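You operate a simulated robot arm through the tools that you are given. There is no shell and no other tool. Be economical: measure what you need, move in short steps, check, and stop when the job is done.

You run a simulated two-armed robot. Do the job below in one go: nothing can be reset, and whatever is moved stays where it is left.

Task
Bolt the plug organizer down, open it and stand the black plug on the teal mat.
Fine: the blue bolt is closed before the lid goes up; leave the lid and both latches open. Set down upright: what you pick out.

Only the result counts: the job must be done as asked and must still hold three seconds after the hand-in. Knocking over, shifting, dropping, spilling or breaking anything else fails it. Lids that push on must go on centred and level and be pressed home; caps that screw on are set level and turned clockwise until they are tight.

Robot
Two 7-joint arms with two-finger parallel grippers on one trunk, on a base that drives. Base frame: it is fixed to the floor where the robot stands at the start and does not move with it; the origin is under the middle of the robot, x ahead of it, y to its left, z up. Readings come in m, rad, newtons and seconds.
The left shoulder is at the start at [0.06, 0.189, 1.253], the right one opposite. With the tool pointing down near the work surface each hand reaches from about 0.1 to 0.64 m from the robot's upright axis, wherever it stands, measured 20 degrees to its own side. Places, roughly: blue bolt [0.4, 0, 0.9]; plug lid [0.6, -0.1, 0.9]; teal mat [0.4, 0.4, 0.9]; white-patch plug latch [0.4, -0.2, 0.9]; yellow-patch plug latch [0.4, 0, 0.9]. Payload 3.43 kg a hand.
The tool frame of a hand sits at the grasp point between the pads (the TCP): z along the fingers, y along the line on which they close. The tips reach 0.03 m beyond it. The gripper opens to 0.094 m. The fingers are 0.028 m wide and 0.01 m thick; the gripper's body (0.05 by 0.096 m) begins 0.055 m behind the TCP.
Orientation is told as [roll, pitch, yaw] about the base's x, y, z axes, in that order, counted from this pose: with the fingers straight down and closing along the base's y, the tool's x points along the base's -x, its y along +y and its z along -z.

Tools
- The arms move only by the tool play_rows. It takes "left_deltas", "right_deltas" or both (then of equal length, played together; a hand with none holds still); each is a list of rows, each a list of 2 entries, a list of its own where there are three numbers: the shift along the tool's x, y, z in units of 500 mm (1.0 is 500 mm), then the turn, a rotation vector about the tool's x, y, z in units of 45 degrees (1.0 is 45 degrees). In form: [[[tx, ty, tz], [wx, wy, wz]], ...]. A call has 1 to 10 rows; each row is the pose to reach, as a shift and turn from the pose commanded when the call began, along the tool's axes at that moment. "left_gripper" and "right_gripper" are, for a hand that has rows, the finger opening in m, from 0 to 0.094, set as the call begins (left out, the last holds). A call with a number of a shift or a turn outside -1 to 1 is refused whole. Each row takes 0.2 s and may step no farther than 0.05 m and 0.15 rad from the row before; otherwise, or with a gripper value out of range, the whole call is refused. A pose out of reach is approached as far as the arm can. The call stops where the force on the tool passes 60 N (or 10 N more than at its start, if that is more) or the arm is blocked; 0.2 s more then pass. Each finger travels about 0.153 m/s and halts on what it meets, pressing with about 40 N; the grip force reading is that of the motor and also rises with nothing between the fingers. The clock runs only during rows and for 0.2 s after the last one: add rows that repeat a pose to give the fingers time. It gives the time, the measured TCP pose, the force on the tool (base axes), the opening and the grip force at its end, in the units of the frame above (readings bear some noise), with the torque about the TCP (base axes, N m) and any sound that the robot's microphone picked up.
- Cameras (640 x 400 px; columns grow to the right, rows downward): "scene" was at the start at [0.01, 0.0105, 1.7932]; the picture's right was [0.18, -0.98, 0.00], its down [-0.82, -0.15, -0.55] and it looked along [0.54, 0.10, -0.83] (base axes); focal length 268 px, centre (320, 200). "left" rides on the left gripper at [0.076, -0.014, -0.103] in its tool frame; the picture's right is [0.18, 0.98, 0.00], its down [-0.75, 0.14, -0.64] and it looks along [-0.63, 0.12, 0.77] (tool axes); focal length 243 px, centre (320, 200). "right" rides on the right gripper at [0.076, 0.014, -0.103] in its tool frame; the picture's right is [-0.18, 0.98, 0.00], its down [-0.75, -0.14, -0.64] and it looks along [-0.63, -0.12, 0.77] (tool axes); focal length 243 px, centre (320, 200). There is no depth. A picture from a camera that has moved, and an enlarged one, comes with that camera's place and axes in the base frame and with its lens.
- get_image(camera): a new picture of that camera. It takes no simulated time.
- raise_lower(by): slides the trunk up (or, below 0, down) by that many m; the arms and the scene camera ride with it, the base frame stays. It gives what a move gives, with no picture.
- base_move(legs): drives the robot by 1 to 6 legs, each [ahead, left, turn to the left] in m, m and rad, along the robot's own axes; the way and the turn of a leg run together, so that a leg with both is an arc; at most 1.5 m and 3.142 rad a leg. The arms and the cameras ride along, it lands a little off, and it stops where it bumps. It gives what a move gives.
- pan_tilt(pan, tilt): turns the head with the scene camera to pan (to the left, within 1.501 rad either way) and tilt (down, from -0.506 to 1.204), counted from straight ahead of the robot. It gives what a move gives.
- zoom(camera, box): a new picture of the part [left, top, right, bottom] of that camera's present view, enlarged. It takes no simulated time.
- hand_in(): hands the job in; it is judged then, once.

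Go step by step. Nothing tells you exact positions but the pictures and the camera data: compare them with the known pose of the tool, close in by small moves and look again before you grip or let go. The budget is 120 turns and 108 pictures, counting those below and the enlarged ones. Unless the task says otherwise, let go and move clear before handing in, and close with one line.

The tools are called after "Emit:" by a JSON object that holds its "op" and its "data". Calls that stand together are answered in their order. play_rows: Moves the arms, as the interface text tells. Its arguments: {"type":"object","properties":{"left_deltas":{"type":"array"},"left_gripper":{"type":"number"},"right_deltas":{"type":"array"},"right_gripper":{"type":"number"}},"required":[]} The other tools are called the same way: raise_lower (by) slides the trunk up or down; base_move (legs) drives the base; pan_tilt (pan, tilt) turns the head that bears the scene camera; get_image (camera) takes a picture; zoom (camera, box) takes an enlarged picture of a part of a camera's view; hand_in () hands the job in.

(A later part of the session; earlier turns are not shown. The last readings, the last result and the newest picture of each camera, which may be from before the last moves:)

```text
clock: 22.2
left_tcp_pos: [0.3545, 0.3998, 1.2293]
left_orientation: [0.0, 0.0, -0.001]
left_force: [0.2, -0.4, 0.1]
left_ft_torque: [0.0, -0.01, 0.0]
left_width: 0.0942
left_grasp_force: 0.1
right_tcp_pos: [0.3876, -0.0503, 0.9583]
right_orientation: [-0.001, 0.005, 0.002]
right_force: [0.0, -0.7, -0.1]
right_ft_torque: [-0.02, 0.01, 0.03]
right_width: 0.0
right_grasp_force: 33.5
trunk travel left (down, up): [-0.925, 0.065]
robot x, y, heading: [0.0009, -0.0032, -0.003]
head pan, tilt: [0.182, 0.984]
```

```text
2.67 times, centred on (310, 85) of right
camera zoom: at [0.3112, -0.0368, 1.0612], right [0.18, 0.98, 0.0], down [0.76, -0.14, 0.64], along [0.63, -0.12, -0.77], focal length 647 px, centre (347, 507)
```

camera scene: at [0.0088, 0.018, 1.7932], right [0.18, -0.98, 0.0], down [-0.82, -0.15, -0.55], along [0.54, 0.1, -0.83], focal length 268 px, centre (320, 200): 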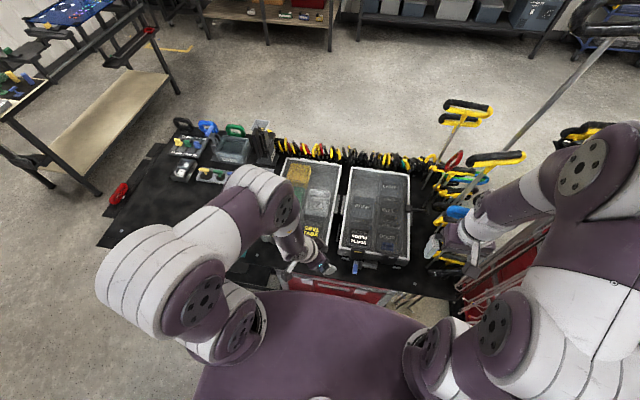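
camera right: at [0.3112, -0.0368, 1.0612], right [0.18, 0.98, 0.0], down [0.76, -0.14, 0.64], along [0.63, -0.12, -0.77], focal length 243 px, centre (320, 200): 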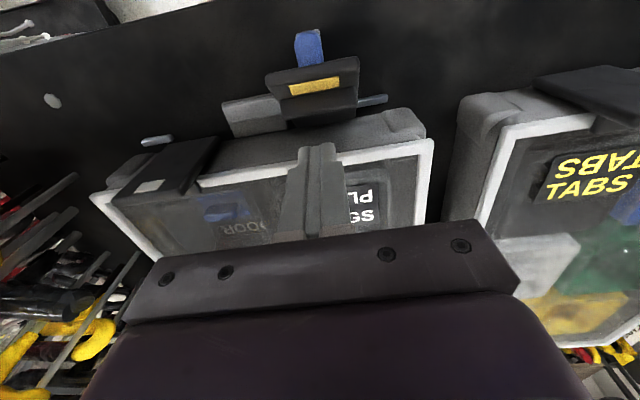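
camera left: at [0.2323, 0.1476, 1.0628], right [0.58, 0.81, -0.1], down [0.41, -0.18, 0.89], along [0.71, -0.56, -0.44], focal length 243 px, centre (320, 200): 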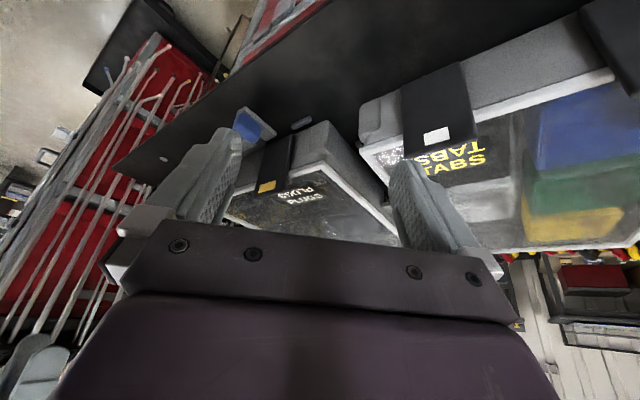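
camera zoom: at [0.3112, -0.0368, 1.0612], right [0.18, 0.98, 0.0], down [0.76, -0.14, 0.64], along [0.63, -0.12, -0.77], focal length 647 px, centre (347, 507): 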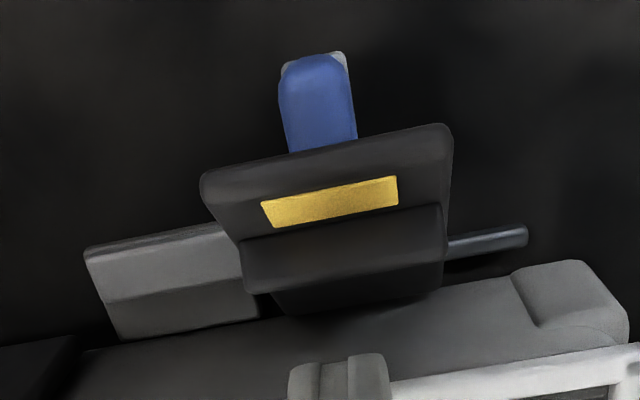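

The yellow latch lies folded forward and open. I'll repeat the pull on the white latch at y of about -0.16.

Emit:
{"op": "play_rows", "data": {"right_deltas": [[[0, 0, -0.07], [0, 0, 0]], [[-0.05, -0.06, -0.08], [0, 0, 0]], [[-0.09, -0.13, -0.08], [0, 0, 0]], [[-0.09, -0.2, -0.08], [0, 0, 0]], [[-0.09, -0.215, -0.04], [0, 0, 0]], [[-0.09, -0.215, 0], [0, 0, 0]]]}}

Emit:
{"op": "get_image", "data": {"camera": "right"}}

```text
clock: 23.6
left_tcp_pos: [0.3563, 0.4009, 1.2287]
left_orientation: [0.0, 0.001, 0.001]
left_force: [0.0, -0.6, 0.2]
left_ft_torque: [-0.01, 0.0, -0.03]
left_width: 0.0939
left_grasp_force: 0.0
right_tcp_pos: [0.4359, -0.1569, 0.9604]
right_orientation: [0.001, 0.004, 0.003]
right_force: [0.4, -0.2, 0.0]
right_ft_torque: [0.0, 0.01, 0.0]
right_width: 0.0
right_grasp_force: 33.2
trunk travel left (down, up): [-0.925, 0.065]
robot x, y, heading: [0.0035, 0.0002, -0.001]
head pan, tilt: [0.182, 0.984]
```

```text
71 pictures are left
camera right: at [0.358, -0.1434, 1.0634], right [0.18, 0.98, 0.0], down [0.76, -0.14, 0.64], along [0.63, -0.12, -0.77], focal length 243 px, centre (320, 200)
```

right: 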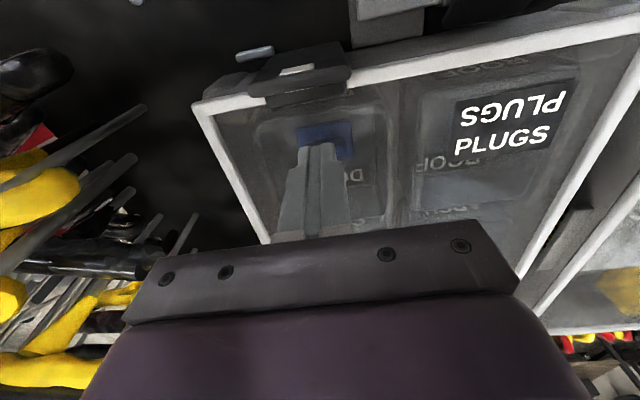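

Emit:
{"op": "play_rows", "data": {"right_deltas": [[[0.02, 0, 0.006], [0, 0, 0]], [[0.04, 0, 0.006], [0, 0, 0]], [[0.06, 0, 0.006], [0, 0, 0]], [[0.08, 0, 0.006], [0, 0, 0]], [[0.1, 0, 0.006], [0, 0, 0]], [[0.12, 0, 0.006], [0, 0, 0]]]}}

Emit:
{"op": "get_image", "data": {"camera": "right"}}

```text
clock: 25.0
left_tcp_pos: [0.3578, 0.4012, 1.2284]
left_orientation: [0.0, 0.0, 0.0]
left_force: [0.6, 0.0, 0.6]
left_ft_torque: [0.0, -0.03, -0.02]
left_width: 0.0942
left_grasp_force: 0.1
right_tcp_pos: [0.3743, -0.1585, 0.9549]
right_orientation: [0.0, 0.0, 0.002]
right_force: [4.0, -1.0, 3.6]
right_ft_torque: [-0.02, -0.02, 0.02]
right_width: 0.0
right_grasp_force: 33.0
trunk travel left (down, up): [-0.925, 0.065]
robot x, y, heading: [0.0004, 0.0005, 0.003]
head pan, tilt: [0.182, 0.984]
```

```text
70 pictures are left
camera right: at [0.2974, -0.144, 1.058], right [0.18, 0.98, 0.0], down [0.75, -0.14, 0.64], along [0.63, -0.12, -0.77], focal length 243 px, centre (320, 200)
```

right: 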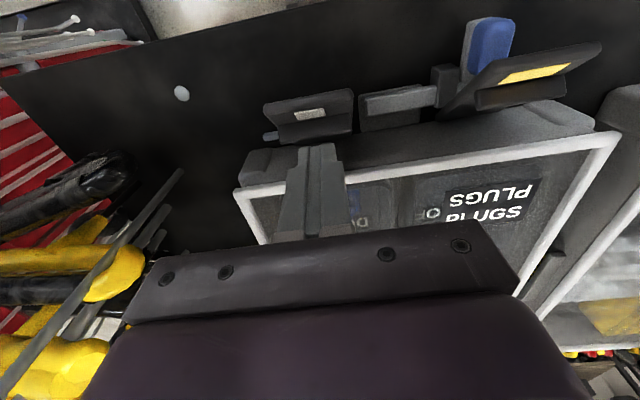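

Both latches are open. The lid has a black handle block with a peg sticking out on its right side at about [0.595, -0.25, 0.93], so I'll look at it.

Emit:
{"op": "play_rows", "data": {"right_deltas": [[[0, 0, -0.08], [0, 0, 0]], [[-0.04, 0, -0.16], [0, 0, 0]], [[-0.1, -0.02, -0.2], [0, 0, 0]], [[-0.16, -0.06, -0.2], [0, 0, 0]], [[-0.22, -0.08, -0.2], [0, 0, 0]], [[-0.28, -0.08, -0.2], [0, 0, 0]]]}}

Emit:
{"op": "get_image", "data": {"camera": "right"}}

Emit:
{"op": "get_image", "data": {"camera": "scene"}}

```text
clock: 26.4
left_tcp_pos: [0.3552, 0.3989, 1.2281]
left_orientation: [0.001, 0.002, 0.0]
left_force: [0.8, 0.4, -0.9]
left_ft_torque: [0.05, 0.0, 0.0]
left_width: 0.0941
left_grasp_force: 0.1
right_tcp_pos: [0.516, -0.198, 1.0548]
right_orientation: [0.0, 0.005, 0.0]
right_force: [0.3, 1.0, -0.1]
right_ft_torque: [0.02, -0.02, -0.01]
right_width: 0.0
right_grasp_force: 32.9
trunk travel left (down, up): [-0.925, 0.065]
robot x, y, heading: [-0.0043, 0.0002, 0.004]
head pan, tilt: [0.182, 0.984]
```

```text
69 pictures are left
camera right: at [0.439, -0.1837, 1.1578], right [0.18, 0.98, 0.0], down [0.76, -0.14, 0.64], along [0.63, -0.12, -0.77], focal length 243 px, centre (320, 200)
```

right: 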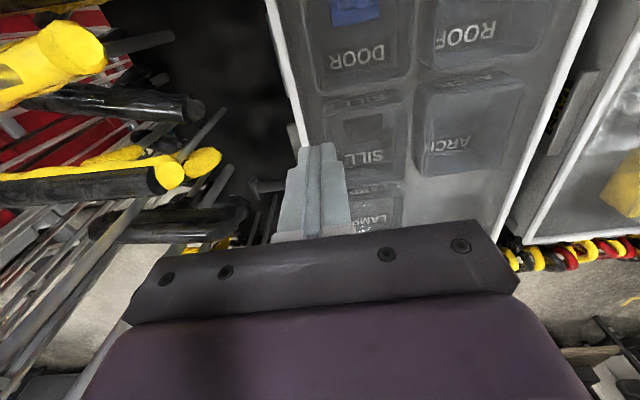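

```text
68 pictures are left
camera scene: at [0.0118, 0.0109, 1.7932], right [0.18, -0.98, 0.0], down [-0.82, -0.15, -0.55], along [0.54, 0.1, -0.83], focal length 268 px, centre (320, 200)
```

scene: 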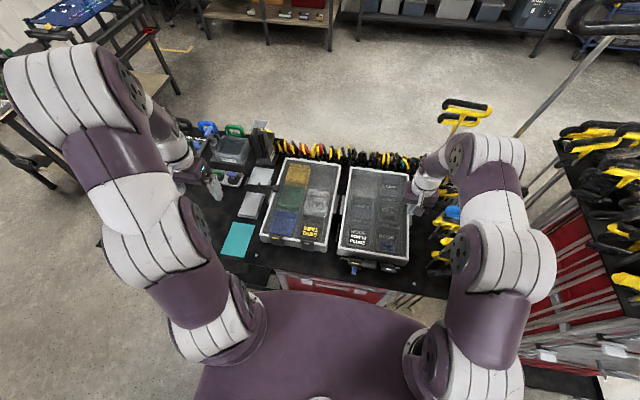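

Emit:
{"op": "zoom", "data": {"camera": "scene", "box": [380, 140, 500, 260]}}

Emit:
{"op": "zoom", "data": {"camera": "right", "box": [170, 100, 350, 250]}}

```text
3.33 times, centred on (440, 200) of scene
camera zoom: at [0.0118, 0.0109, 1.7932], right [0.18, -0.98, 0.0], down [-0.82, -0.15, -0.55], along [0.54, 0.1, -0.83], focal length 893 px, centre (-80, 200)
```

zoom: 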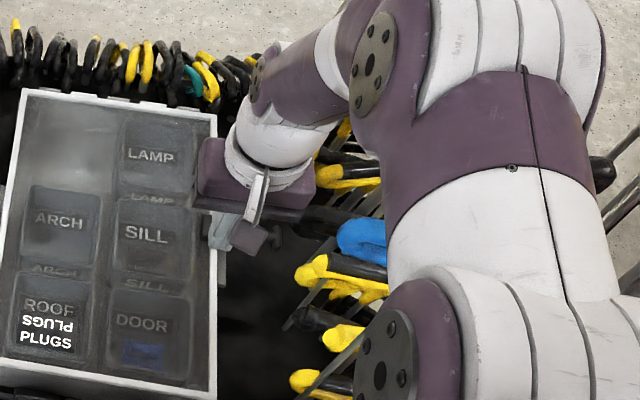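

```text
2.67 times, centred on (260, 175) of right
camera zoom: at [0.439, -0.1837, 1.1578], right [0.18, 0.98, 0.0], down [0.76, -0.14, 0.64], along [0.63, -0.12, -0.77], focal length 647 px, centre (480, 267)
```

zoom: 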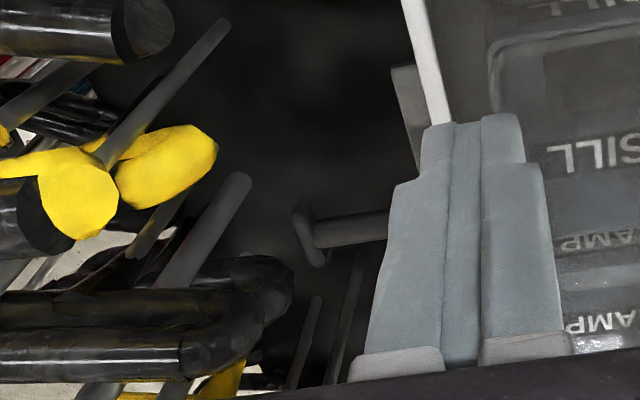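

The peg is a round rod with an end disc, running along y from -0.215 to -0.29 at x of about 0.594. I'll yaw the right hand by -90° so its fingers close along x, then see the peg again.

Emit:
{"op": "play_rows", "data": {"right_deltas": [[[0, -0.02, -0.04], [0, 0, 0.16]], [[0, -0.02, -0.08], [0, 0, 0.33]], [[0, -0.02, -0.08], [0, 0, 0.5]], [[0, -0.02, -0.08], [0, 0, 0.67]], [[0, -0.02, -0.08], [0, 0, 0.84]], [[0, -0.02, -0.08], [0, 0, 1.0]]], "right_gripper": 0.05}}

Emit:
{"op": "play_rows", "data": {"right_deltas": [[[0, 0, 0], [0, 0, 0.16]], [[0, 0, 0], [0, 0, 0.33]], [[0, 0, 0], [0, 0, 0.5]], [[0, 0, 0], [0, 0, 0.67]], [[0, 0, 0], [0, 0, 0.84]], [[0, 0, 0], [0, 0, 1.0]]]}}

Emit:
{"op": "get_image", "data": {"camera": "right"}}

Emit:
{"op": "get_image", "data": {"camera": "scene"}}

```text
clock: 27.8
left_tcp_pos: [0.3554, 0.3996, 1.2295]
left_orientation: [0.0, -0.001, 0.001]
left_force: [-0.3, 0.1, -0.3]
left_ft_torque: [0.04, 0.0, 0.03]
left_width: 0.0938
left_grasp_force: 0.0
right_tcp_pos: [0.5137, -0.2082, 1.0947]
right_orientation: [-0.002, 0.001, -0.785]
right_force: [0.4, 0.1, 0.1]
right_ft_torque: [0.01, -0.05, -0.04]
right_width: 0.0499
right_grasp_force: 0.1
trunk travel left (down, up): [-0.925, 0.065]
robot x, y, heading: [-0.0023, -0.0003, 0.002]
head pan, tilt: [0.182, 0.984]
```

```text
clock: 29.2
left_tcp_pos: [0.356, 0.3998, 1.2293]
left_orientation: [0.0, 0.002, 0.0]
left_force: [-0.1, 0.3, 0.1]
left_ft_torque: [0.02, 0.01, -0.05]
left_width: 0.0943
left_grasp_force: 0.1
right_tcp_pos: [0.5138, -0.2081, 1.0942]
right_orientation: [-0.003, -0.001, -1.572]
right_force: [1.1, 0.1, 0.4]
right_ft_torque: [0.0, 0.0, 0.01]
right_width: 0.0501
right_grasp_force: 0.0
trunk travel left (down, up): [-0.925, 0.065]
robot x, y, heading: [0.0003, 0.002, -0.005]
head pan, tilt: [0.182, 0.984]
```

```text
65 pictures are left
camera right: at [0.5275, -0.132, 1.1979], right [0.98, -0.19, 0.0], down [-0.14, -0.75, 0.64], along [-0.12, -0.63, -0.77], focal length 243 px, centre (320, 200)
```

right: 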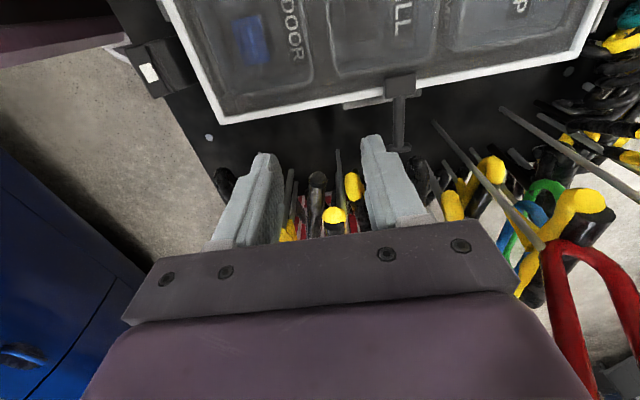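

```text
64 pictures are left
camera scene: at [0.01, 0.0105, 1.7932], right [0.18, -0.98, 0.0], down [-0.82, -0.15, -0.55], along [0.54, 0.1, -0.83], focal length 268 px, centre (320, 200)
```

scene: 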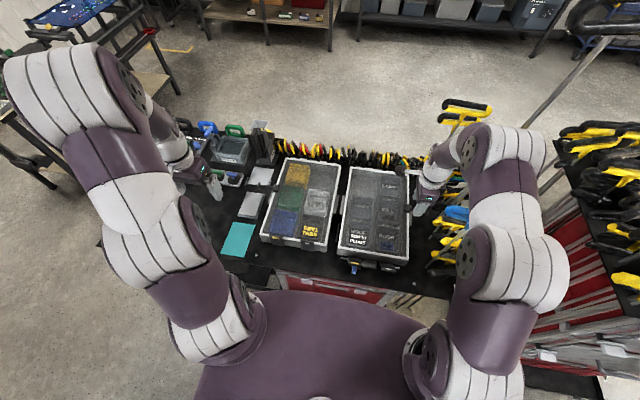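

Emit:
{"op": "zoom", "data": {"camera": "right", "box": [330, 60, 600, 250]}}

Emit:
{"op": "zoom", "data": {"camera": "left", "box": [0, 60, 320, 260]}}

```text
2.11 times, centred on (465, 155) of right
camera zoom: at [0.5275, -0.132, 1.1979], right [0.98, -0.19, 0.0], down [-0.14, -0.75, 0.64], along [-0.12, -0.63, -0.77], focal length 511 px, centre (15, 295)
```

zoom: 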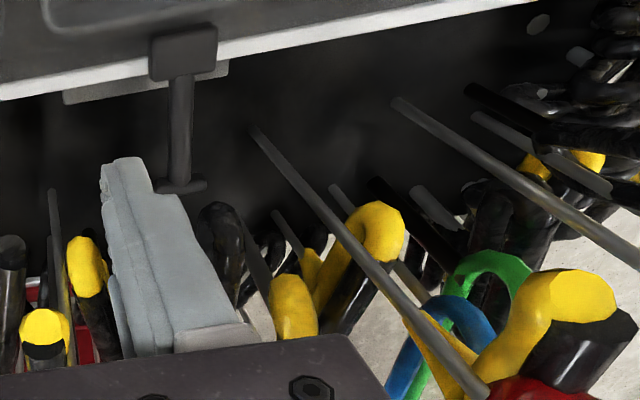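

```text
2.00 times, centred on (160, 160) of left
camera zoom: at [0.2788, 0.3853, 1.3319], right [-0.18, 0.98, 0.0], down [0.75, 0.14, 0.64], along [0.63, 0.12, -0.77], focal length 485 px, centre (640, 280)
```

zoom: 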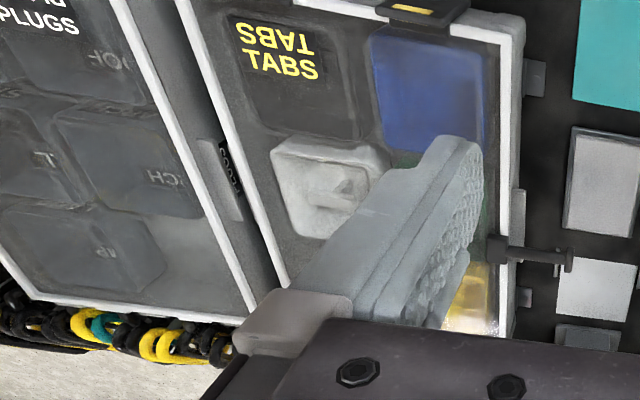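

The rod is free from y -0.228 to -0.283 at about x 0.596, z 0.924. I'll move above it and check before lowering.

Emit:
{"op": "play_rows", "data": {"right_deltas": [[[-0.03, 0.06, 0.04], [0, 0, 0]], [[-0.06, 0.12, 0.09], [0, 0, 0]], [[-0.084, 0.163, 0.14], [0, 0, 0]]]}}

Emit:
{"op": "get_image", "data": {"camera": "right"}}

```text
clock: 30.0
left_tcp_pos: [0.3566, 0.4003, 1.2298]
left_orientation: [0.0, 0.0, 0.001]
left_force: [0.9, 0.6, -0.7]
left_ft_torque: [-0.01, -0.03, -0.01]
left_width: 0.0939
left_grasp_force: 0.1
right_tcp_pos: [0.5948, -0.2512, 1.0246]
right_orientation: [-0.002, -0.001, -1.569]
right_force: [-0.2, 0.4, -0.1]
right_ft_torque: [0.01, -0.01, -0.01]
right_width: 0.0502
right_grasp_force: 0.1
trunk travel left (down, up): [-0.925, 0.065]
robot x, y, heading: [-0.0001, 0.0005, 0.002]
head pan, tilt: [0.182, 0.984]
```

```text
61 pictures are left
camera right: at [0.6085, -0.1747, 1.1278], right [0.98, -0.18, 0.0], down [-0.14, -0.75, 0.64], along [-0.12, -0.63, -0.77], focal length 243 px, centre (320, 200)
```

right: 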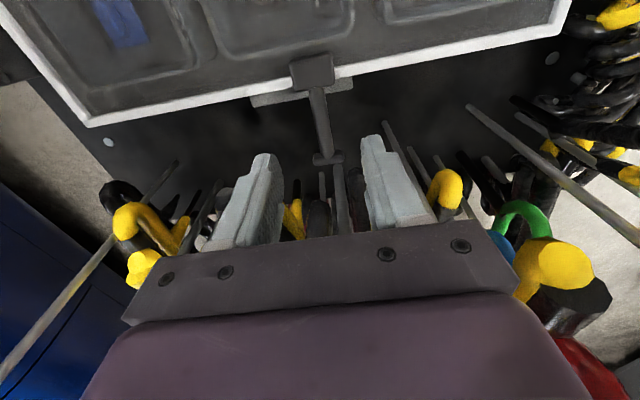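

Emit:
{"op": "play_rows", "data": {"right_deltas": [[[0, 0, 0.06], [0, 0, 0]], [[0, 0, 0.12], [0, 0, 0]], [[0, 0, 0.185], [0, 0, 0]]]}}

Emit:
{"op": "get_image", "data": {"camera": "right"}}

```text
clock: 30.8
left_tcp_pos: [0.3495, 0.4019, 1.2312]
left_orientation: [-0.002, -0.003, 0.0]
left_force: [-0.4, 0.5, -0.6]
left_ft_torque: [-0.03, -0.04, 0.01]
left_width: 0.0939
left_grasp_force: 0.2
right_tcp_pos: [0.5965, -0.2502, 0.9392]
right_orientation: [0.018, -0.005, -1.569]
right_force: [7.1, -7.7, 35.5]
right_ft_torque: [0.2, 0.73, 0.33]
right_width: 0.0452
right_grasp_force: 0.0
trunk travel left (down, up): [-0.925, 0.065]
robot x, y, heading: [0.0021, -0.0011, -0.002]
head pan, tilt: [0.182, 0.984]
```

```text
60 pictures are left
camera right: at [0.6067, -0.173, 1.0423], right [0.98, -0.18, 0.02], down [-0.15, -0.75, 0.64], along [-0.1, -0.63, -0.77], focal length 243 px, centre (320, 200)
```

right: 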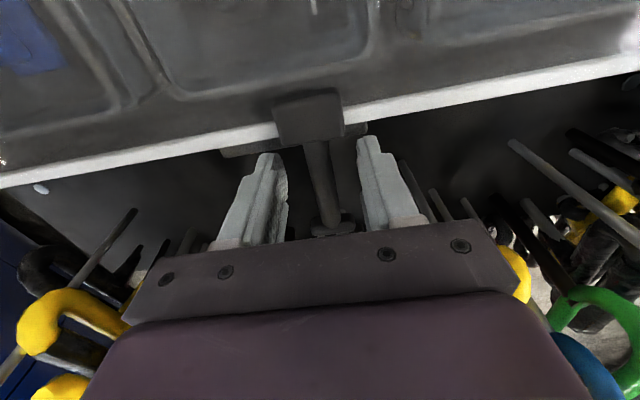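

A left fingertip touches the gray clip on the box side. I'll lift a little, shift outwards and grip the rod.

Emit:
{"op": "play_rows", "data": {"right_deltas": [[[0, 0, -0.016], [0, 0, 0]], [[-0.016, 0, -0.016], [-0.023, 0, 0]], [[-0.016, 0, -0.004], [-0.023, 0, 0]]], "right_gripper": 0.05}}

Emit:
{"op": "play_rows", "data": {"right_deltas": [[[0, 0, 0], [0, 0, 0]], [[0, 0, 0], [0, 0, 0]], [[0, 0, 0], [0, 0, 0]]], "right_gripper": 0.0}}

Emit:
{"op": "get_image", "data": {"camera": "right"}}

```text
clock: 31.6
left_tcp_pos: [0.3504, 0.4049, 1.2295]
left_orientation: [-0.004, -0.003, 0.001]
left_force: [-0.2, -0.9, 0.3]
left_ft_torque: [0.01, -0.02, 0.01]
left_width: 0.0939
left_grasp_force: 0.1
right_tcp_pos: [0.5948, -0.2531, 0.9392]
right_orientation: [0.023, -0.004, -1.569]
right_force: [2.8, 15.6, 40.0]
right_ft_torque: [0.97, 1.1, -0.53]
right_width: 0.0478
right_grasp_force: 0.0
trunk travel left (down, up): [-0.925, 0.065]
robot x, y, heading: [0.0016, 0.0013, 0.0]
head pan, tilt: [0.182, 0.984]
```

```text
clock: 31.9
left_tcp_pos: [0.3522, 0.4014, 1.2293]
left_orientation: [0.0, -0.004, 0.001]
left_force: [0.0, 0.2, 0.6]
left_ft_torque: [0.02, 0.01, 0.01]
left_width: 0.0941
left_grasp_force: 0.0
right_tcp_pos: [0.5937, -0.2555, 0.9392]
right_orientation: [0.013, 0.001, -1.569]
right_force: [-10.2, 5.6, 33.1]
right_ft_torque: [-0.14, 0.54, -0.31]
right_width: 0.0128
right_grasp_force: 40.1
trunk travel left (down, up): [-0.925, 0.065]
robot x, y, heading: [-0.0046, 0.0036, -0.0]
head pan, tilt: [0.182, 0.984]
stopped in row 1 (right hand): the force on the tool passed its limit at 67 N (the readings are from after the stop); the commanded pose is now the measured one
```

```text
59 pictures are left
camera right: at [0.6057, -0.18, 1.0423], right [0.98, -0.18, 0.01], down [-0.15, -0.75, 0.64], along [-0.11, -0.63, -0.77], focal length 243 px, centre (320, 200)
```

right: 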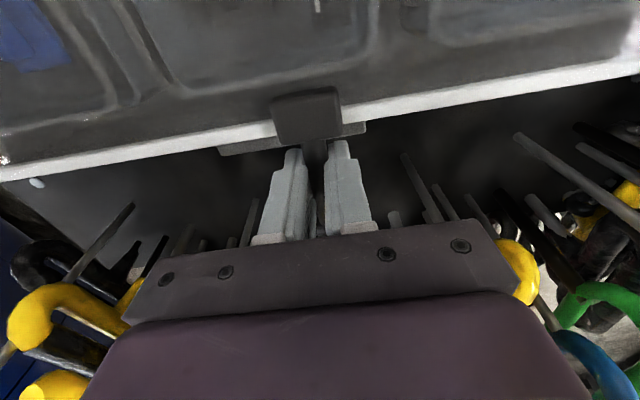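

The rod is gripped at 12.8 mm. I'll lift gently along the start of the arc.

Emit:
{"op": "play_rows", "data": {"right_deltas": [[[0, 0, -0.02], [0, 0, 0]], [[0, 0.002, -0.04], [0, 0, 0]], [[0, 0.005, -0.06], [0, 0, 0]]]}}

Emit:
{"op": "get_image", "data": {"camera": "scene"}}

```text
clock: 32.7
left_tcp_pos: [0.3553, 0.399, 1.2281]
left_orientation: [0.0, 0.002, 0.001]
left_force: [0.1, 0.3, 0.7]
left_ft_torque: [0.0, 0.02, 0.01]
left_width: 0.0937
left_grasp_force: 0.1
right_tcp_pos: [0.5989, -0.2566, 0.9643]
right_orientation: [0.004, 0.001, -1.569]
right_force: [0.4, -1.8, -0.1]
right_ft_torque: [0.57, -0.11, -0.24]
right_width: 0.0126
right_grasp_force: 40.1
trunk travel left (down, up): [-0.925, 0.065]
robot x, y, heading: [0.0013, 0.0022, 0.005]
head pan, tilt: [0.182, 0.984]
```

```text
58 pictures are left
camera scene: at [0.0118, 0.0101, 1.7932], right [0.18, -0.98, 0.0], down [-0.82, -0.15, -0.55], along [0.54, 0.1, -0.83], focal length 268 px, centre (320, 200)
```

scene: 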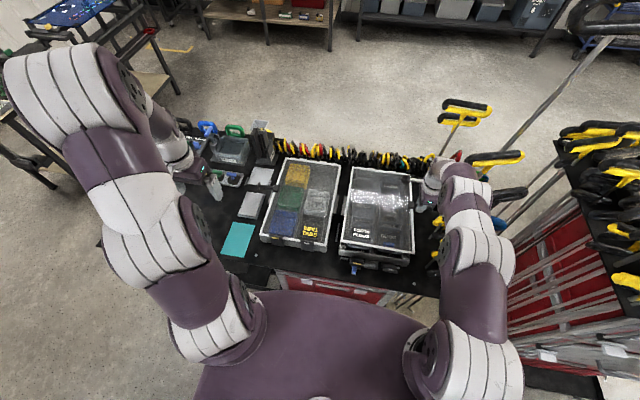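

The lid lifts with almost no force, so I'll continue the arc about the far hinge.

Emit:
{"op": "play_rows", "data": {"right_deltas": [[[0, 0.008, -0.022], [0, 0, 0]], [[0, 0.018, -0.053], [0, 0, 0]], [[0, 0.031, -0.084], [0, 0, 0]], [[0, 0.047, -0.113], [0, 0, 0]], [[0, 0.065, -0.14], [0, 0, 0]], [[0, 0.087, -0.165], [0, 0, 0]]]}}

Emit:
{"op": "get_image", "data": {"camera": "scene"}}

Emit:
{"op": "get_image", "data": {"camera": "left"}}

```text
clock: 34.1
left_tcp_pos: [0.3572, 0.4004, 1.2283]
left_orientation: [-0.001, 0.002, 0.0]
left_force: [0.6, -0.2, -0.3]
left_ft_torque: [-0.01, -0.02, 0.0]
left_width: 0.0938
left_grasp_force: 0.1
right_tcp_pos: [0.6204, -0.256, 1.035]
right_orientation: [0.007, 0.0, -1.57]
right_force: [4.2, -2.9, -7.0]
right_ft_torque: [-0.89, 0.01, -0.28]
right_width: 0.0123
right_grasp_force: 40.0
right hand out of reach, approached as far as the arm can: row 5, 6
trunk travel left (down, up): [-0.925, 0.065]
robot x, y, heading: [0.0007, 0.0004, 0.003]
head pan, tilt: [0.182, 0.984]
```

```text
57 pictures are left
camera scene: at [0.012, 0.0101, 1.7932], right [0.18, -0.98, 0.0], down [-0.82, -0.15, -0.55], along [0.54, 0.1, -0.83], focal length 268 px, centre (320, 200)
```

scene: 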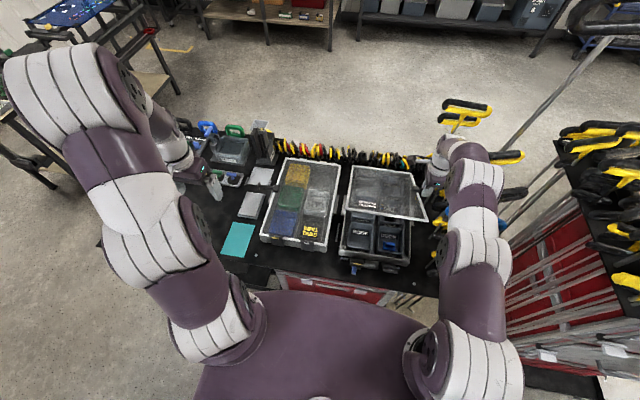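

```text
56 pictures are left
camera left: at [0.2802, 0.385, 1.3317], right [-0.18, 0.98, 0.0], down [0.75, 0.14, 0.64], along [0.63, 0.12, -0.77], focal length 243 px, centre (320, 200)
```

left: 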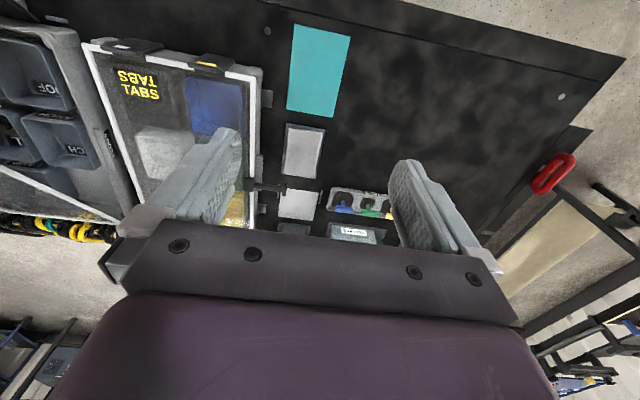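

The right arm is at its reach limit with the lid about 35° up. I'll bring the left hand, tilted forward, under the lid's front edge to push it the rest of the way.

Emit:
{"op": "play_rows", "data": {"left_deltas": [[[-0.008, -0.085, 0], [0, -0.142, 0]], [[-0.017, -0.171, 0], [0, -0.285, 0]], [[-0.025, -0.257, 0], [0, -0.428, 0]], [[-0.034, -0.343, 0], [0, -0.571, 0]], [[-0.043, -0.429, 0], [0, -0.714, 0]], [[-0.051, -0.514, 0], [0, -0.857, 0]], [[-0.06, -0.6, 0], [0, -1.0, 0]]], "left_gripper": 0.0}}

Emit:
{"op": "play_rows", "data": {"left_deltas": [[[0.044, -0.056, 0.051], [0, -0.08, 0]], [[0.088, -0.112, 0.102], [0, -0.16, 0]], [[0.131, -0.168, 0.154], [0, -0.24, 0]], [[0.175, -0.224, 0.205], [0, -0.32, 0]], [[0.219, -0.28, 0.256], [0, -0.4, 0]]]}}

Emit:
{"op": "get_image", "data": {"camera": "scene"}}

Emit:
{"op": "get_image", "data": {"camera": "left"}}

```text
clock: 35.7
left_tcp_pos: [0.3772, 0.212, 1.226]
left_orientation: [-0.019, -0.784, -0.002]
left_force: [0.1, -0.8, -0.4]
left_ft_torque: [0.0, 0.01, 0.04]
left_width: 0.0
left_grasp_force: 32.9
left hand out of reach, approached as far as the arm can: row 5, 6, 7
right_tcp_pos: [0.6215, -0.2565, 1.034]
right_orientation: [0.007, 0.001, -1.569]
right_force: [4.5, -1.1, -7.0]
right_ft_torque: [-0.61, 0.01, -0.64]
right_width: 0.0124
right_grasp_force: 40.4
trunk travel left (down, up): [-0.925, 0.065]
robot x, y, heading: [-0.0041, -0.0003, -0.001]
head pan, tilt: [0.182, 0.984]
```

```text
clock: 36.9
left_tcp_pos: [0.4511, 0.2116, 1.1131]
left_orientation: [-0.171, -1.064, 0.11]
left_force: [0.8, 0.0, 0.1]
left_ft_torque: [0.01, 0.03, -0.02]
left_width: 0.0
left_grasp_force: 32.8
left hand out of reach, approached as far as the arm can: row 1, 2, 3, 4, 5
right_tcp_pos: [0.6219, -0.2545, 1.0332]
right_orientation: [0.004, 0.001, -1.569]
right_force: [4.3, -0.6, -7.5]
right_ft_torque: [-0.8, 0.16, -0.45]
right_width: 0.0124
right_grasp_force: 40.2
trunk travel left (down, up): [-0.925, 0.065]
robot x, y, heading: [0.0003, -0.0027, -0.001]
head pan, tilt: [0.182, 0.984]
```

```text
55 pictures are left
camera scene: at [0.0152, 0.0107, 1.7932], right [0.18, -0.98, 0.0], down [-0.82, -0.15, -0.55], along [0.54, 0.1, -0.84], focal length 268 px, centre (320, 200)
```

scene: 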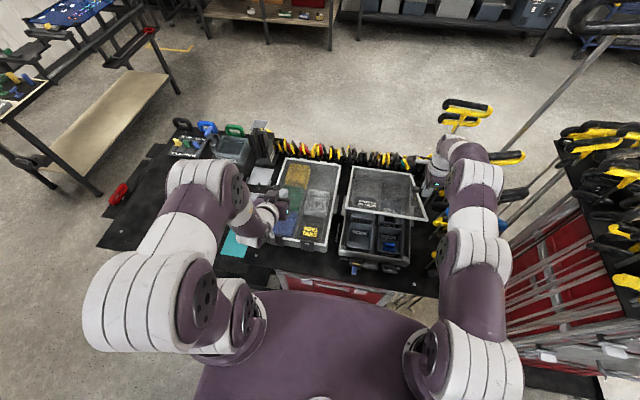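

```text
54 pictures are left
camera left: at [0.3231, 0.2003, 1.097], right [-0.05, 0.97, -0.24], down [-0.19, 0.23, 0.95], along [0.98, 0.1, 0.18], focal length 243 px, centre (320, 200)
```

left: 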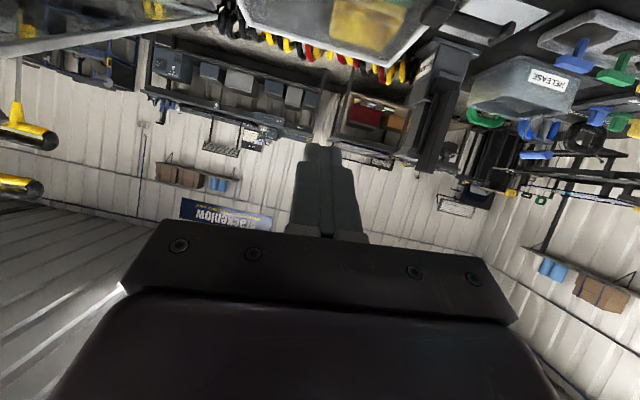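

The left arm cannot tilt forward that close in. I'll straighten it, then roll it so the fingers point to the right (-y) and lift the lid from its left side.

Emit:
{"op": "play_rows", "data": {"left_deltas": [[[-0.025, 0.069, -0.013], [0, 0.143, 0]], [[-0.05, 0.137, -0.026], [0, 0.286, 0]], [[-0.076, 0.206, -0.039], [0, 0.429, 0]], [[-0.102, 0.274, -0.051], [0, 0.571, 0]], [[-0.127, 0.343, -0.064], [0, 0.714, 0]], [[-0.153, 0.411, -0.077], [0, 0.857, 0]], [[-0.178, 0.48, -0.09], [0, 1.0, 0]]]}}

```text
clock: 38.5
left_tcp_pos: [0.4637, 0.4659, 1.1898]
left_orientation: [-0.087, -0.283, -0.011]
left_force: [0.1, 0.7, 0.4]
left_ft_torque: [-0.01, 0.02, 0.01]
left_width: 0.0001
left_grasp_force: 33.4
right_tcp_pos: [0.6216, -0.2551, 1.0348]
right_orientation: [0.005, 0.002, -1.569]
right_force: [4.9, -1.5, -6.8]
right_ft_torque: [-0.62, 0.01, -0.65]
right_width: 0.0125
right_grasp_force: 39.9
trunk travel left (down, up): [-0.925, 0.065]
robot x, y, heading: [-0.0004, -0.0018, -0.002]
head pan, tilt: [0.182, 0.984]
```

Emit:
{"op": "play_rows", "data": {"left_deltas": [[[0, -0.067, 0], [0.14, 0.06, 0]], [[0, -0.133, 0], [0.28, 0.12, 0]], [[0, -0.2, 0], [0.42, 0.18, 0]], [[0, -0.267, 0], [0.56, 0.24, 0]], [[0, -0.333, 0], [0.7, 0.3, 0]], [[0, -0.4, 0], [0.84, 0.36, 0]]]}}

Emit:
{"op": "get_image", "data": {"camera": "left"}}

Emit:
{"op": "get_image", "data": {"camera": "scene"}}

```text
clock: 39.9
left_tcp_pos: [0.4104, 0.2174, 1.157]
left_orientation: [-0.708, -0.044, -0.113]
left_force: [0.3, 0.4, 0.6]
left_ft_torque: [-0.01, 0.0, -0.01]
left_width: 0.0
left_grasp_force: 32.9
left hand out of reach, approached as far as the arm can: row 4, 5, 6
right_tcp_pos: [0.6216, -0.2563, 1.0328]
right_orientation: [0.006, 0.001, -1.571]
right_force: [3.0, 1.1, -7.0]
right_ft_torque: [-0.57, 0.04, -1.01]
right_width: 0.0126
right_grasp_force: 39.9
trunk travel left (down, up): [-0.925, 0.065]
robot x, y, heading: [-0.0028, -0.0023, -0.002]
head pan, tilt: [0.182, 0.984]
```

```text
53 pictures are left
camera left: at [0.3376, 0.2824, 1.2409], right [-0.07, 0.76, -0.65], down [0.79, 0.44, 0.43], along [0.61, -0.48, -0.63], focal length 243 px, centre (320, 200)
```

left: 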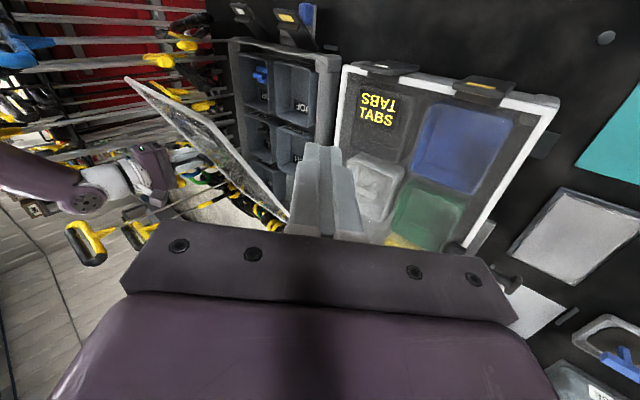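

```text
52 pictures are left
camera scene: at [0.0133, 0.0095, 1.7932], right [0.18, -0.98, 0.0], down [-0.82, -0.15, -0.55], along [0.54, 0.1, -0.83], focal length 268 px, centre (320, 200)
```

scene: 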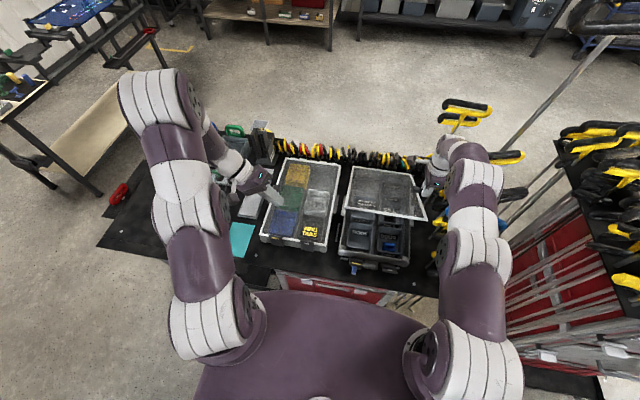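

The left camera shows the lid about 32° up. I'll move the left fingertips beside and below the lid's left edge.

Emit:
{"op": "play_rows", "data": {"left_deltas": [[[-0.047, -0.008, 0.07], [0, 0, 0]], [[-0.095, -0.017, 0.141], [0, 0, 0]], [[-0.142, -0.025, 0.211], [0.05, 0, 0]], [[-0.189, -0.034, 0.281], [0.1, 0, 0]], [[-0.237, -0.042, 0.352], [0.15, 0, 0]], [[-0.284, -0.051, 0.422], [0.2, 0, 0]]]}}

Emit:
{"op": "get_image", "data": {"camera": "left"}}

Emit:
{"op": "zoom", "data": {"camera": "scene", "box": [220, 110, 460, 280]}}

```text
clock: 41.3
left_tcp_pos: [0.5087, 0.0271, 1.0206]
left_orientation: [-0.863, -0.042, -0.111]
left_force: [-0.4, -0.4, -0.3]
left_ft_torque: [-0.01, 0.0, 0.01]
left_width: 0.0001
left_grasp_force: 32.7
left hand out of reach, approached as far as the arm can: row 4, 5, 6
right_tcp_pos: [0.6213, -0.2564, 1.0333]
right_orientation: [0.004, 0.001, -1.57]
right_force: [2.7, -0.9, -4.1]
right_ft_torque: [0.26, -0.1, -0.94]
right_width: 0.0126
right_grasp_force: 40.1
trunk travel left (down, up): [-0.925, 0.065]
robot x, y, heading: [-0.0033, -0.0009, -0.002]
head pan, tilt: [0.182, 0.984]
```

```text
51 pictures are left
camera left: at [0.4371, 0.1036, 1.0941], right [-0.08, 0.65, -0.75], down [0.8, 0.49, 0.34], along [0.59, -0.58, -0.56], focal length 243 px, centre (320, 200)
```

left: 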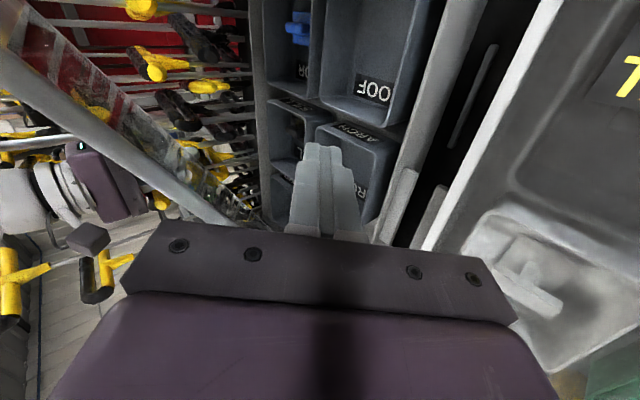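

```text
2.35 times, centred on (340, 195) of scene
camera zoom: at [0.0134, 0.0092, 1.7932], right [0.18, -0.98, 0.0], down [-0.82, -0.15, -0.55], along [0.54, 0.1, -0.83], focal length 630 px, centre (273, 212)
```

zoom: 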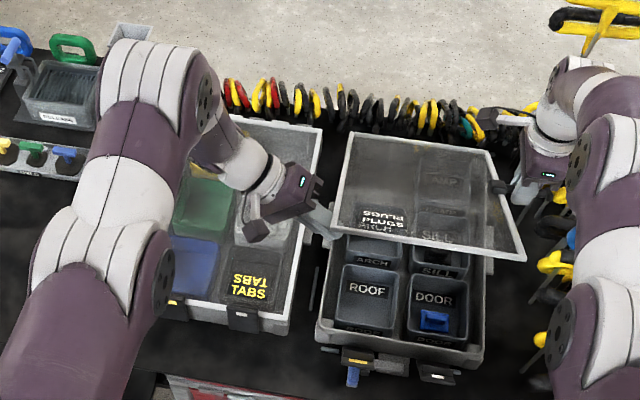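

The left fingertips are now just below and outside the lid's left edge. I'll raise them towards the underside in small steps.

Emit:
{"op": "play_rows", "data": {"left_deltas": [[[0, -0.04, -0.02], [0, 0, 0]], [[0, -0.07, -0.045], [0, 0, 0]], [[0, -0.085, -0.053], [0, 0, 0]]]}}

Emit:
{"op": "get_image", "data": {"camera": "left"}}

Emit:
{"op": "zoom", "data": {"camera": "scene", "box": [280, 130, 440, 230]}}

```text
clock: 42.1
left_tcp_pos: [0.4949, 0.0163, 1.0654]
left_orientation: [-0.875, -0.033, -0.115]
left_force: [-0.2, 4.5, -8.6]
left_ft_torque: [-0.04, 0.08, 0.09]
left_width: 0.0001
left_grasp_force: 32.4
left hand out of reach, approached as far as the arm can: row 1, 2, 3
right_tcp_pos: [0.6244, -0.257, 1.0354]
right_orientation: [0.011, 0.0, -1.572]
right_force: [13.4, -8.6, 2.0]
right_ft_torque: [1.11, -0.25, -0.91]
right_width: 0.0127
right_grasp_force: 39.5
trunk travel left (down, up): [-0.925, 0.065]
robot x, y, heading: [0.0048, -0.0018, -0.001]
head pan, tilt: [0.182, 0.984]
```

```text
49 pictures are left
camera left: at [0.4248, 0.0937, 1.1401], right [-0.08, 0.64, -0.76], down [0.81, 0.49, 0.33], along [0.59, -0.58, -0.56], focal length 243 px, centre (320, 200)
```

left: 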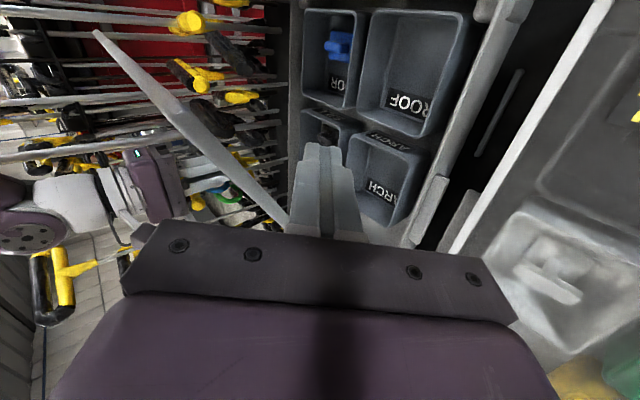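

```text
4.00 times, centred on (360, 180) of scene
camera zoom: at [0.0146, 0.0095, 1.7932], right [0.18, -0.98, 0.0], down [-0.82, -0.15, -0.55], along [0.54, 0.1, -0.83], focal length 1072 px, centre (160, 280)
```

zoom: 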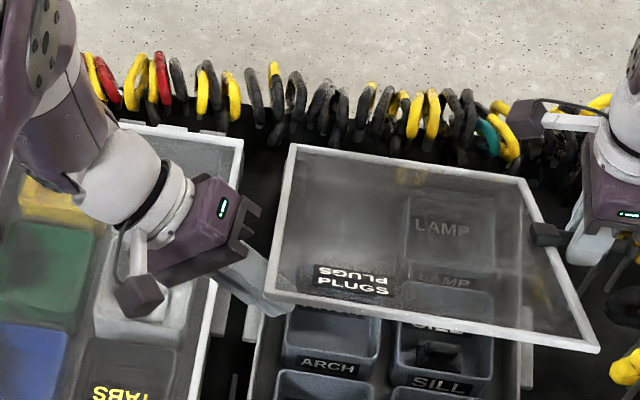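

The left fingertips now carry the front-left corner of the lid, and SILL holds a dark plug. I'll open the right gripper and see whether the lid stays.

Emit:
{"op": "play_rows", "data": {"right_deltas": [[[0, 0, 0], [0, 0, 0]], [[0, 0, 0], [0, 0, 0]]], "right_gripper": 0.04}}

Emit:
{"op": "zoom", "data": {"camera": "scene", "box": [280, 130, 440, 230]}}

```text
clock: 42.7
left_tcp_pos: [0.493, 0.016, 1.068]
left_orientation: [-0.875, -0.036, -0.117]
left_force: [-0.6, 0.5, -0.8]
left_ft_torque: [0.01, -0.03, -0.02]
left_width: 0.0
left_grasp_force: 33.4
right_tcp_pos: [0.6193, -0.2567, 1.0352]
right_orientation: [0.006, 0.001, -1.569]
right_force: [-0.2, 0.0, 0.5]
right_ft_torque: [0.03, 0.02, 0.04]
right_width: 0.04
right_grasp_force: 0.1
trunk travel left (down, up): [-0.925, 0.065]
robot x, y, heading: [0.0019, 0.0002, 0.004]
head pan, tilt: [0.182, 0.984]
```

```text
4.00 times, centred on (360, 180) of scene
camera zoom: at [0.0105, 0.0108, 1.7933], right [0.18, -0.98, 0.0], down [-0.82, -0.15, -0.55], along [0.54, 0.1, -0.83], focal length 1072 px, centre (160, 280)
```

zoom: 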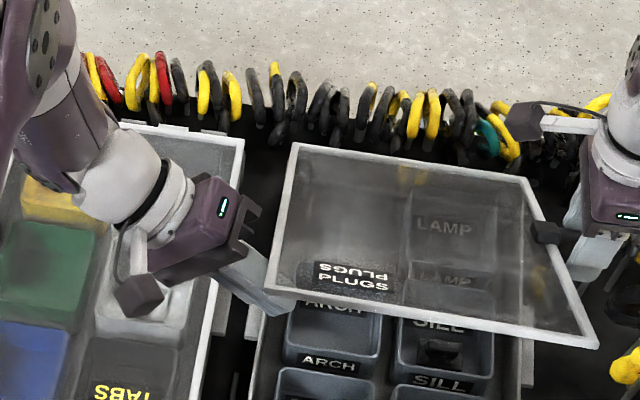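

The lid stays up by itself on a friction hinge. I'll bring the right hand up and back, straighten its yaw, and use it tilted forward under the lid to push it fully open.

Emit:
{"op": "play_rows", "data": {"right_deltas": [[[0, 0, -0.08], [0, 0, 0]], [[0, 0, -0.17], [0, 0, 0]], [[0, 0, -0.26], [0, 0, 0]], [[0, -0.08, -0.28], [0, 0, 0]], [[0, -0.16, -0.28], [0, 0, 0]], [[0, -0.24, -0.28], [0, 0, 0]], [[0, -0.3, -0.28], [0, 0, 0]]], "right_gripper": 0.0}}

Emit:
{"op": "play_rows", "data": {"right_deltas": [[[0, 0, 0], [0, 0, -0.16]], [[0, 0, 0], [0, 0, -0.33]], [[0, 0, 0], [0, 0, -0.5]], [[0, 0, 0], [0, 0, -0.67]], [[0, 0, 0], [0, 0, -0.84]], [[0, 0, 0], [0, 0, -1.0]]]}}

Emit:
{"op": "play_rows", "data": {"right_deltas": [[[0, 0, 0], [0, 0, -0.16]], [[0, 0, 0], [0, 0, -0.33]], [[0, 0, 0], [0, 0, -0.5]], [[0, 0, 0], [0, 0, -0.67]], [[0, 0, 0], [0, 0, -0.84]], [[0, 0, 0], [0, 0, -1.0]]]}}

Emit:
{"op": "get_image", "data": {"camera": "scene"}}

```text
clock: 43.9
left_tcp_pos: [0.4901, 0.0152, 1.0701]
left_orientation: [-0.874, -0.041, -0.116]
left_force: [-0.6, 0.8, 0.5]
left_ft_torque: [0.04, -0.02, 0.02]
left_width: 0.0
left_grasp_force: 33.3
right_tcp_pos: [0.5528, -0.255, 1.1793]
right_orientation: [0.025, -0.002, -1.569]
right_force: [-0.9, 0.1, 1.5]
right_ft_torque: [0.05, -0.05, 0.01]
right_width: 0.0
right_grasp_force: 32.8
right hand out of reach, approached as far as the arm can: row 2, 3
trunk travel left (down, up): [-0.925, 0.065]
robot x, y, heading: [0.0009, 0.0059, -0.001]
head pan, tilt: [0.182, 0.984]
stopped in row 5 (right hand): the force on the tool passed its limit at 65 N (the readings are from after the stop); the commanded pose is now the measured one
```

```text
clock: 45.3
left_tcp_pos: [0.4926, 0.0164, 1.0683]
left_orientation: [-0.874, -0.038, -0.119]
left_force: [0.1, -0.7, 0.5]
left_ft_torque: [0.0, -0.04, 0.04]
left_width: 0.0
left_grasp_force: 32.8
right_tcp_pos: [0.5552, -0.2543, 1.1773]
right_orientation: [0.016, -0.02, -0.783]
right_force: [-0.1, -1.0, 0.6]
right_ft_torque: [-0.01, 0.01, 0.0]
right_width: 0.0
right_grasp_force: 33.4
trunk travel left (down, up): [-0.925, 0.065]
robot x, y, heading: [0.0026, -0.0011, -0.001]
head pan, tilt: [0.182, 0.984]
```

```text
clock: 46.7
left_tcp_pos: [0.4945, 0.0185, 1.0668]
left_orientation: [-0.876, -0.037, -0.117]
left_force: [0.6, -0.2, -0.3]
left_ft_torque: [0.02, 0.01, 0.0]
left_width: 0.0
left_grasp_force: 32.8
right_tcp_pos: [0.5574, -0.2556, 1.1773]
right_orientation: [-0.002, -0.024, 0.005]
right_force: [-0.3, -0.4, 0.3]
right_ft_torque: [0.03, 0.0, -0.01]
right_width: 0.0
right_grasp_force: 32.9
trunk travel left (down, up): [-0.925, 0.065]
robot x, y, heading: [0.0022, 0.0023, 0.002]
head pan, tilt: [0.182, 0.984]
```

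```text
46 pictures are left
camera scene: at [0.0112, 0.0106, 1.7932], right [0.18, -0.98, 0.0], down [-0.82, -0.15, -0.55], along [0.54, 0.1, -0.83], focal length 268 px, centre (320, 200)
```

scene: 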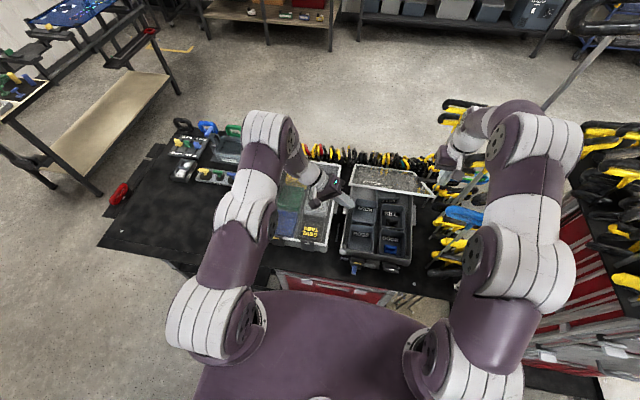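

Emit:
{"op": "zoom", "data": {"camera": "scene", "box": [300, 120, 480, 280]}}

Emit:
{"op": "get_image", "data": {"camera": "left"}}

Emit:
{"op": "get_image", "data": {"camera": "right"}}

```text
2.50 times, centred on (390, 200) of scene
camera zoom: at [0.0112, 0.0106, 1.7932], right [0.18, -0.98, 0.0], down [-0.82, -0.15, -0.55], along [0.54, 0.1, -0.83], focal length 670 px, centre (145, 200)
```

zoom: 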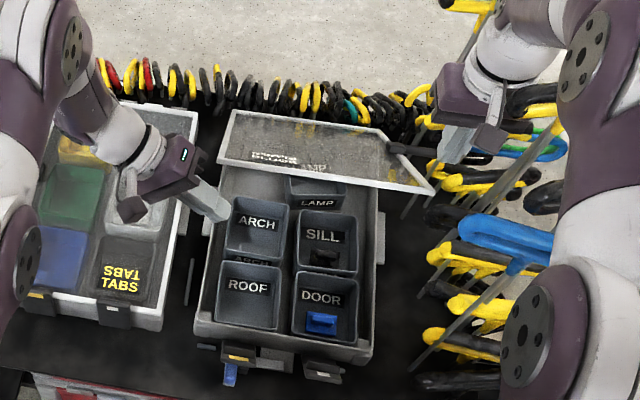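

```text
44 pictures are left
camera left: at [0.4232, 0.0948, 1.1414], right [-0.08, 0.64, -0.76], down [0.8, 0.49, 0.33], along [0.59, -0.59, -0.56], focal length 243 px, centre (320, 200)
```

left: 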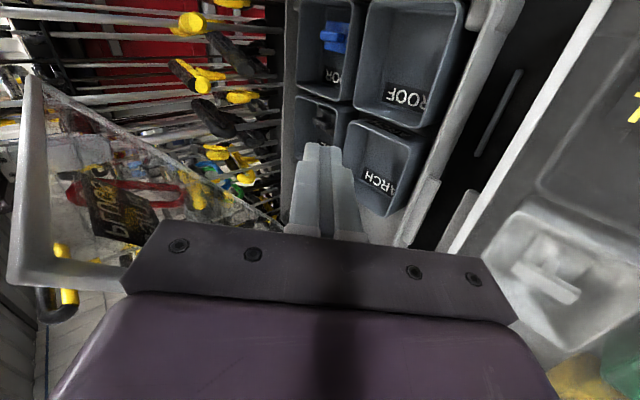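

```text
43 pictures are left
camera right: at [0.4775, -0.241, 1.2784], right [0.18, 0.98, 0.0], down [0.74, -0.14, 0.66], along [0.65, -0.12, -0.75], focal length 243 px, centre (320, 200)
```

right: 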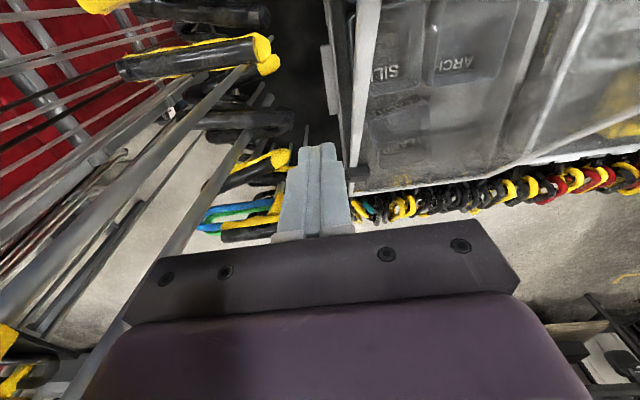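

The lid is now about 41° open. I'll tilt the right hand 45° forward and push the rod up and forward from underneath, staying outside the lid.

Emit:
{"op": "play_rows", "data": {"right_deltas": [[[0.01, -0.002, 0.02], [0, -0.16, 0]], [[0.02, -0.004, 0.04], [0, -0.33, 0]], [[0.03, -0.006, 0.06], [0, -0.5, 0]], [[0.04, -0.008, 0.08], [0, -0.67, 0]], [[0.05, -0.01, 0.1], [0, -0.84, 0]], [[0.06, -0.012, 0.12], [0, -1.0, 0]]]}}

Emit:
{"op": "get_image", "data": {"camera": "right"}}

Emit:
{"op": "zoom", "data": {"camera": "scene", "box": [320, 110, 520, 270]}}

```text
clock: 48.1
left_tcp_pos: [0.4945, 0.0171, 1.067]
left_orientation: [-0.878, -0.034, -0.117]
left_force: [0.5, 0.2, -0.1]
left_ft_torque: [-0.01, -0.01, 0.01]
left_width: 0.0
left_grasp_force: 33.1
right_tcp_pos: [0.5313, -0.2541, 1.1215]
right_orientation: [0.041, -0.692, -0.001]
right_force: [0.2, 0.1, 0.4]
right_ft_torque: [0.0, 0.0, 0.01]
right_width: 0.0002
right_grasp_force: 33.1
right hand out of reach, approached as far as the arm can: row 6
trunk travel left (down, up): [-0.925, 0.065]
robot x, y, heading: [0.0019, 0.0017, 0.005]
head pan, tilt: [0.182, 0.984]
```

```text
42 pictures are left
camera right: at [0.4052, -0.2433, 1.1525], right [0.12, 0.98, 0.15], down [0.17, -0.17, 0.97], along [0.98, -0.09, -0.19], focal length 243 px, centre (320, 200)
```

right: 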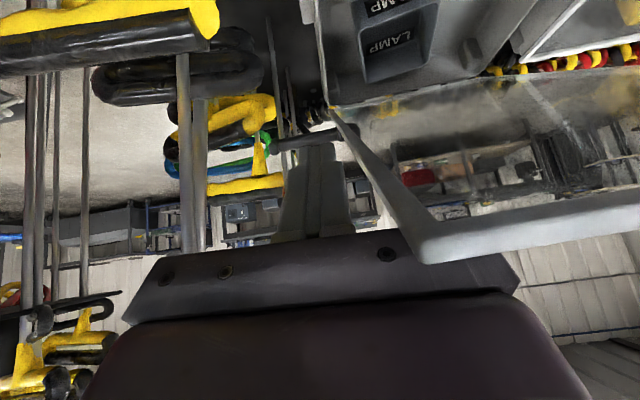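

```text
2.50 times, centred on (420, 190) of scene
camera zoom: at [0.0127, 0.0105, 1.7932], right [0.18, -0.98, 0.0], down [-0.82, -0.15, -0.55], along [0.54, 0.1, -0.83], focal length 670 px, centre (70, 225)
```

zoom: 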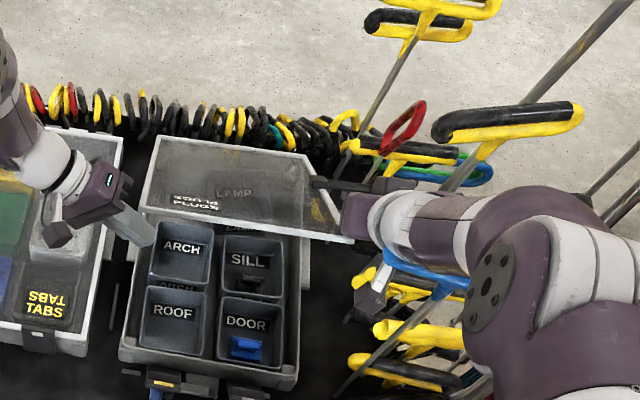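

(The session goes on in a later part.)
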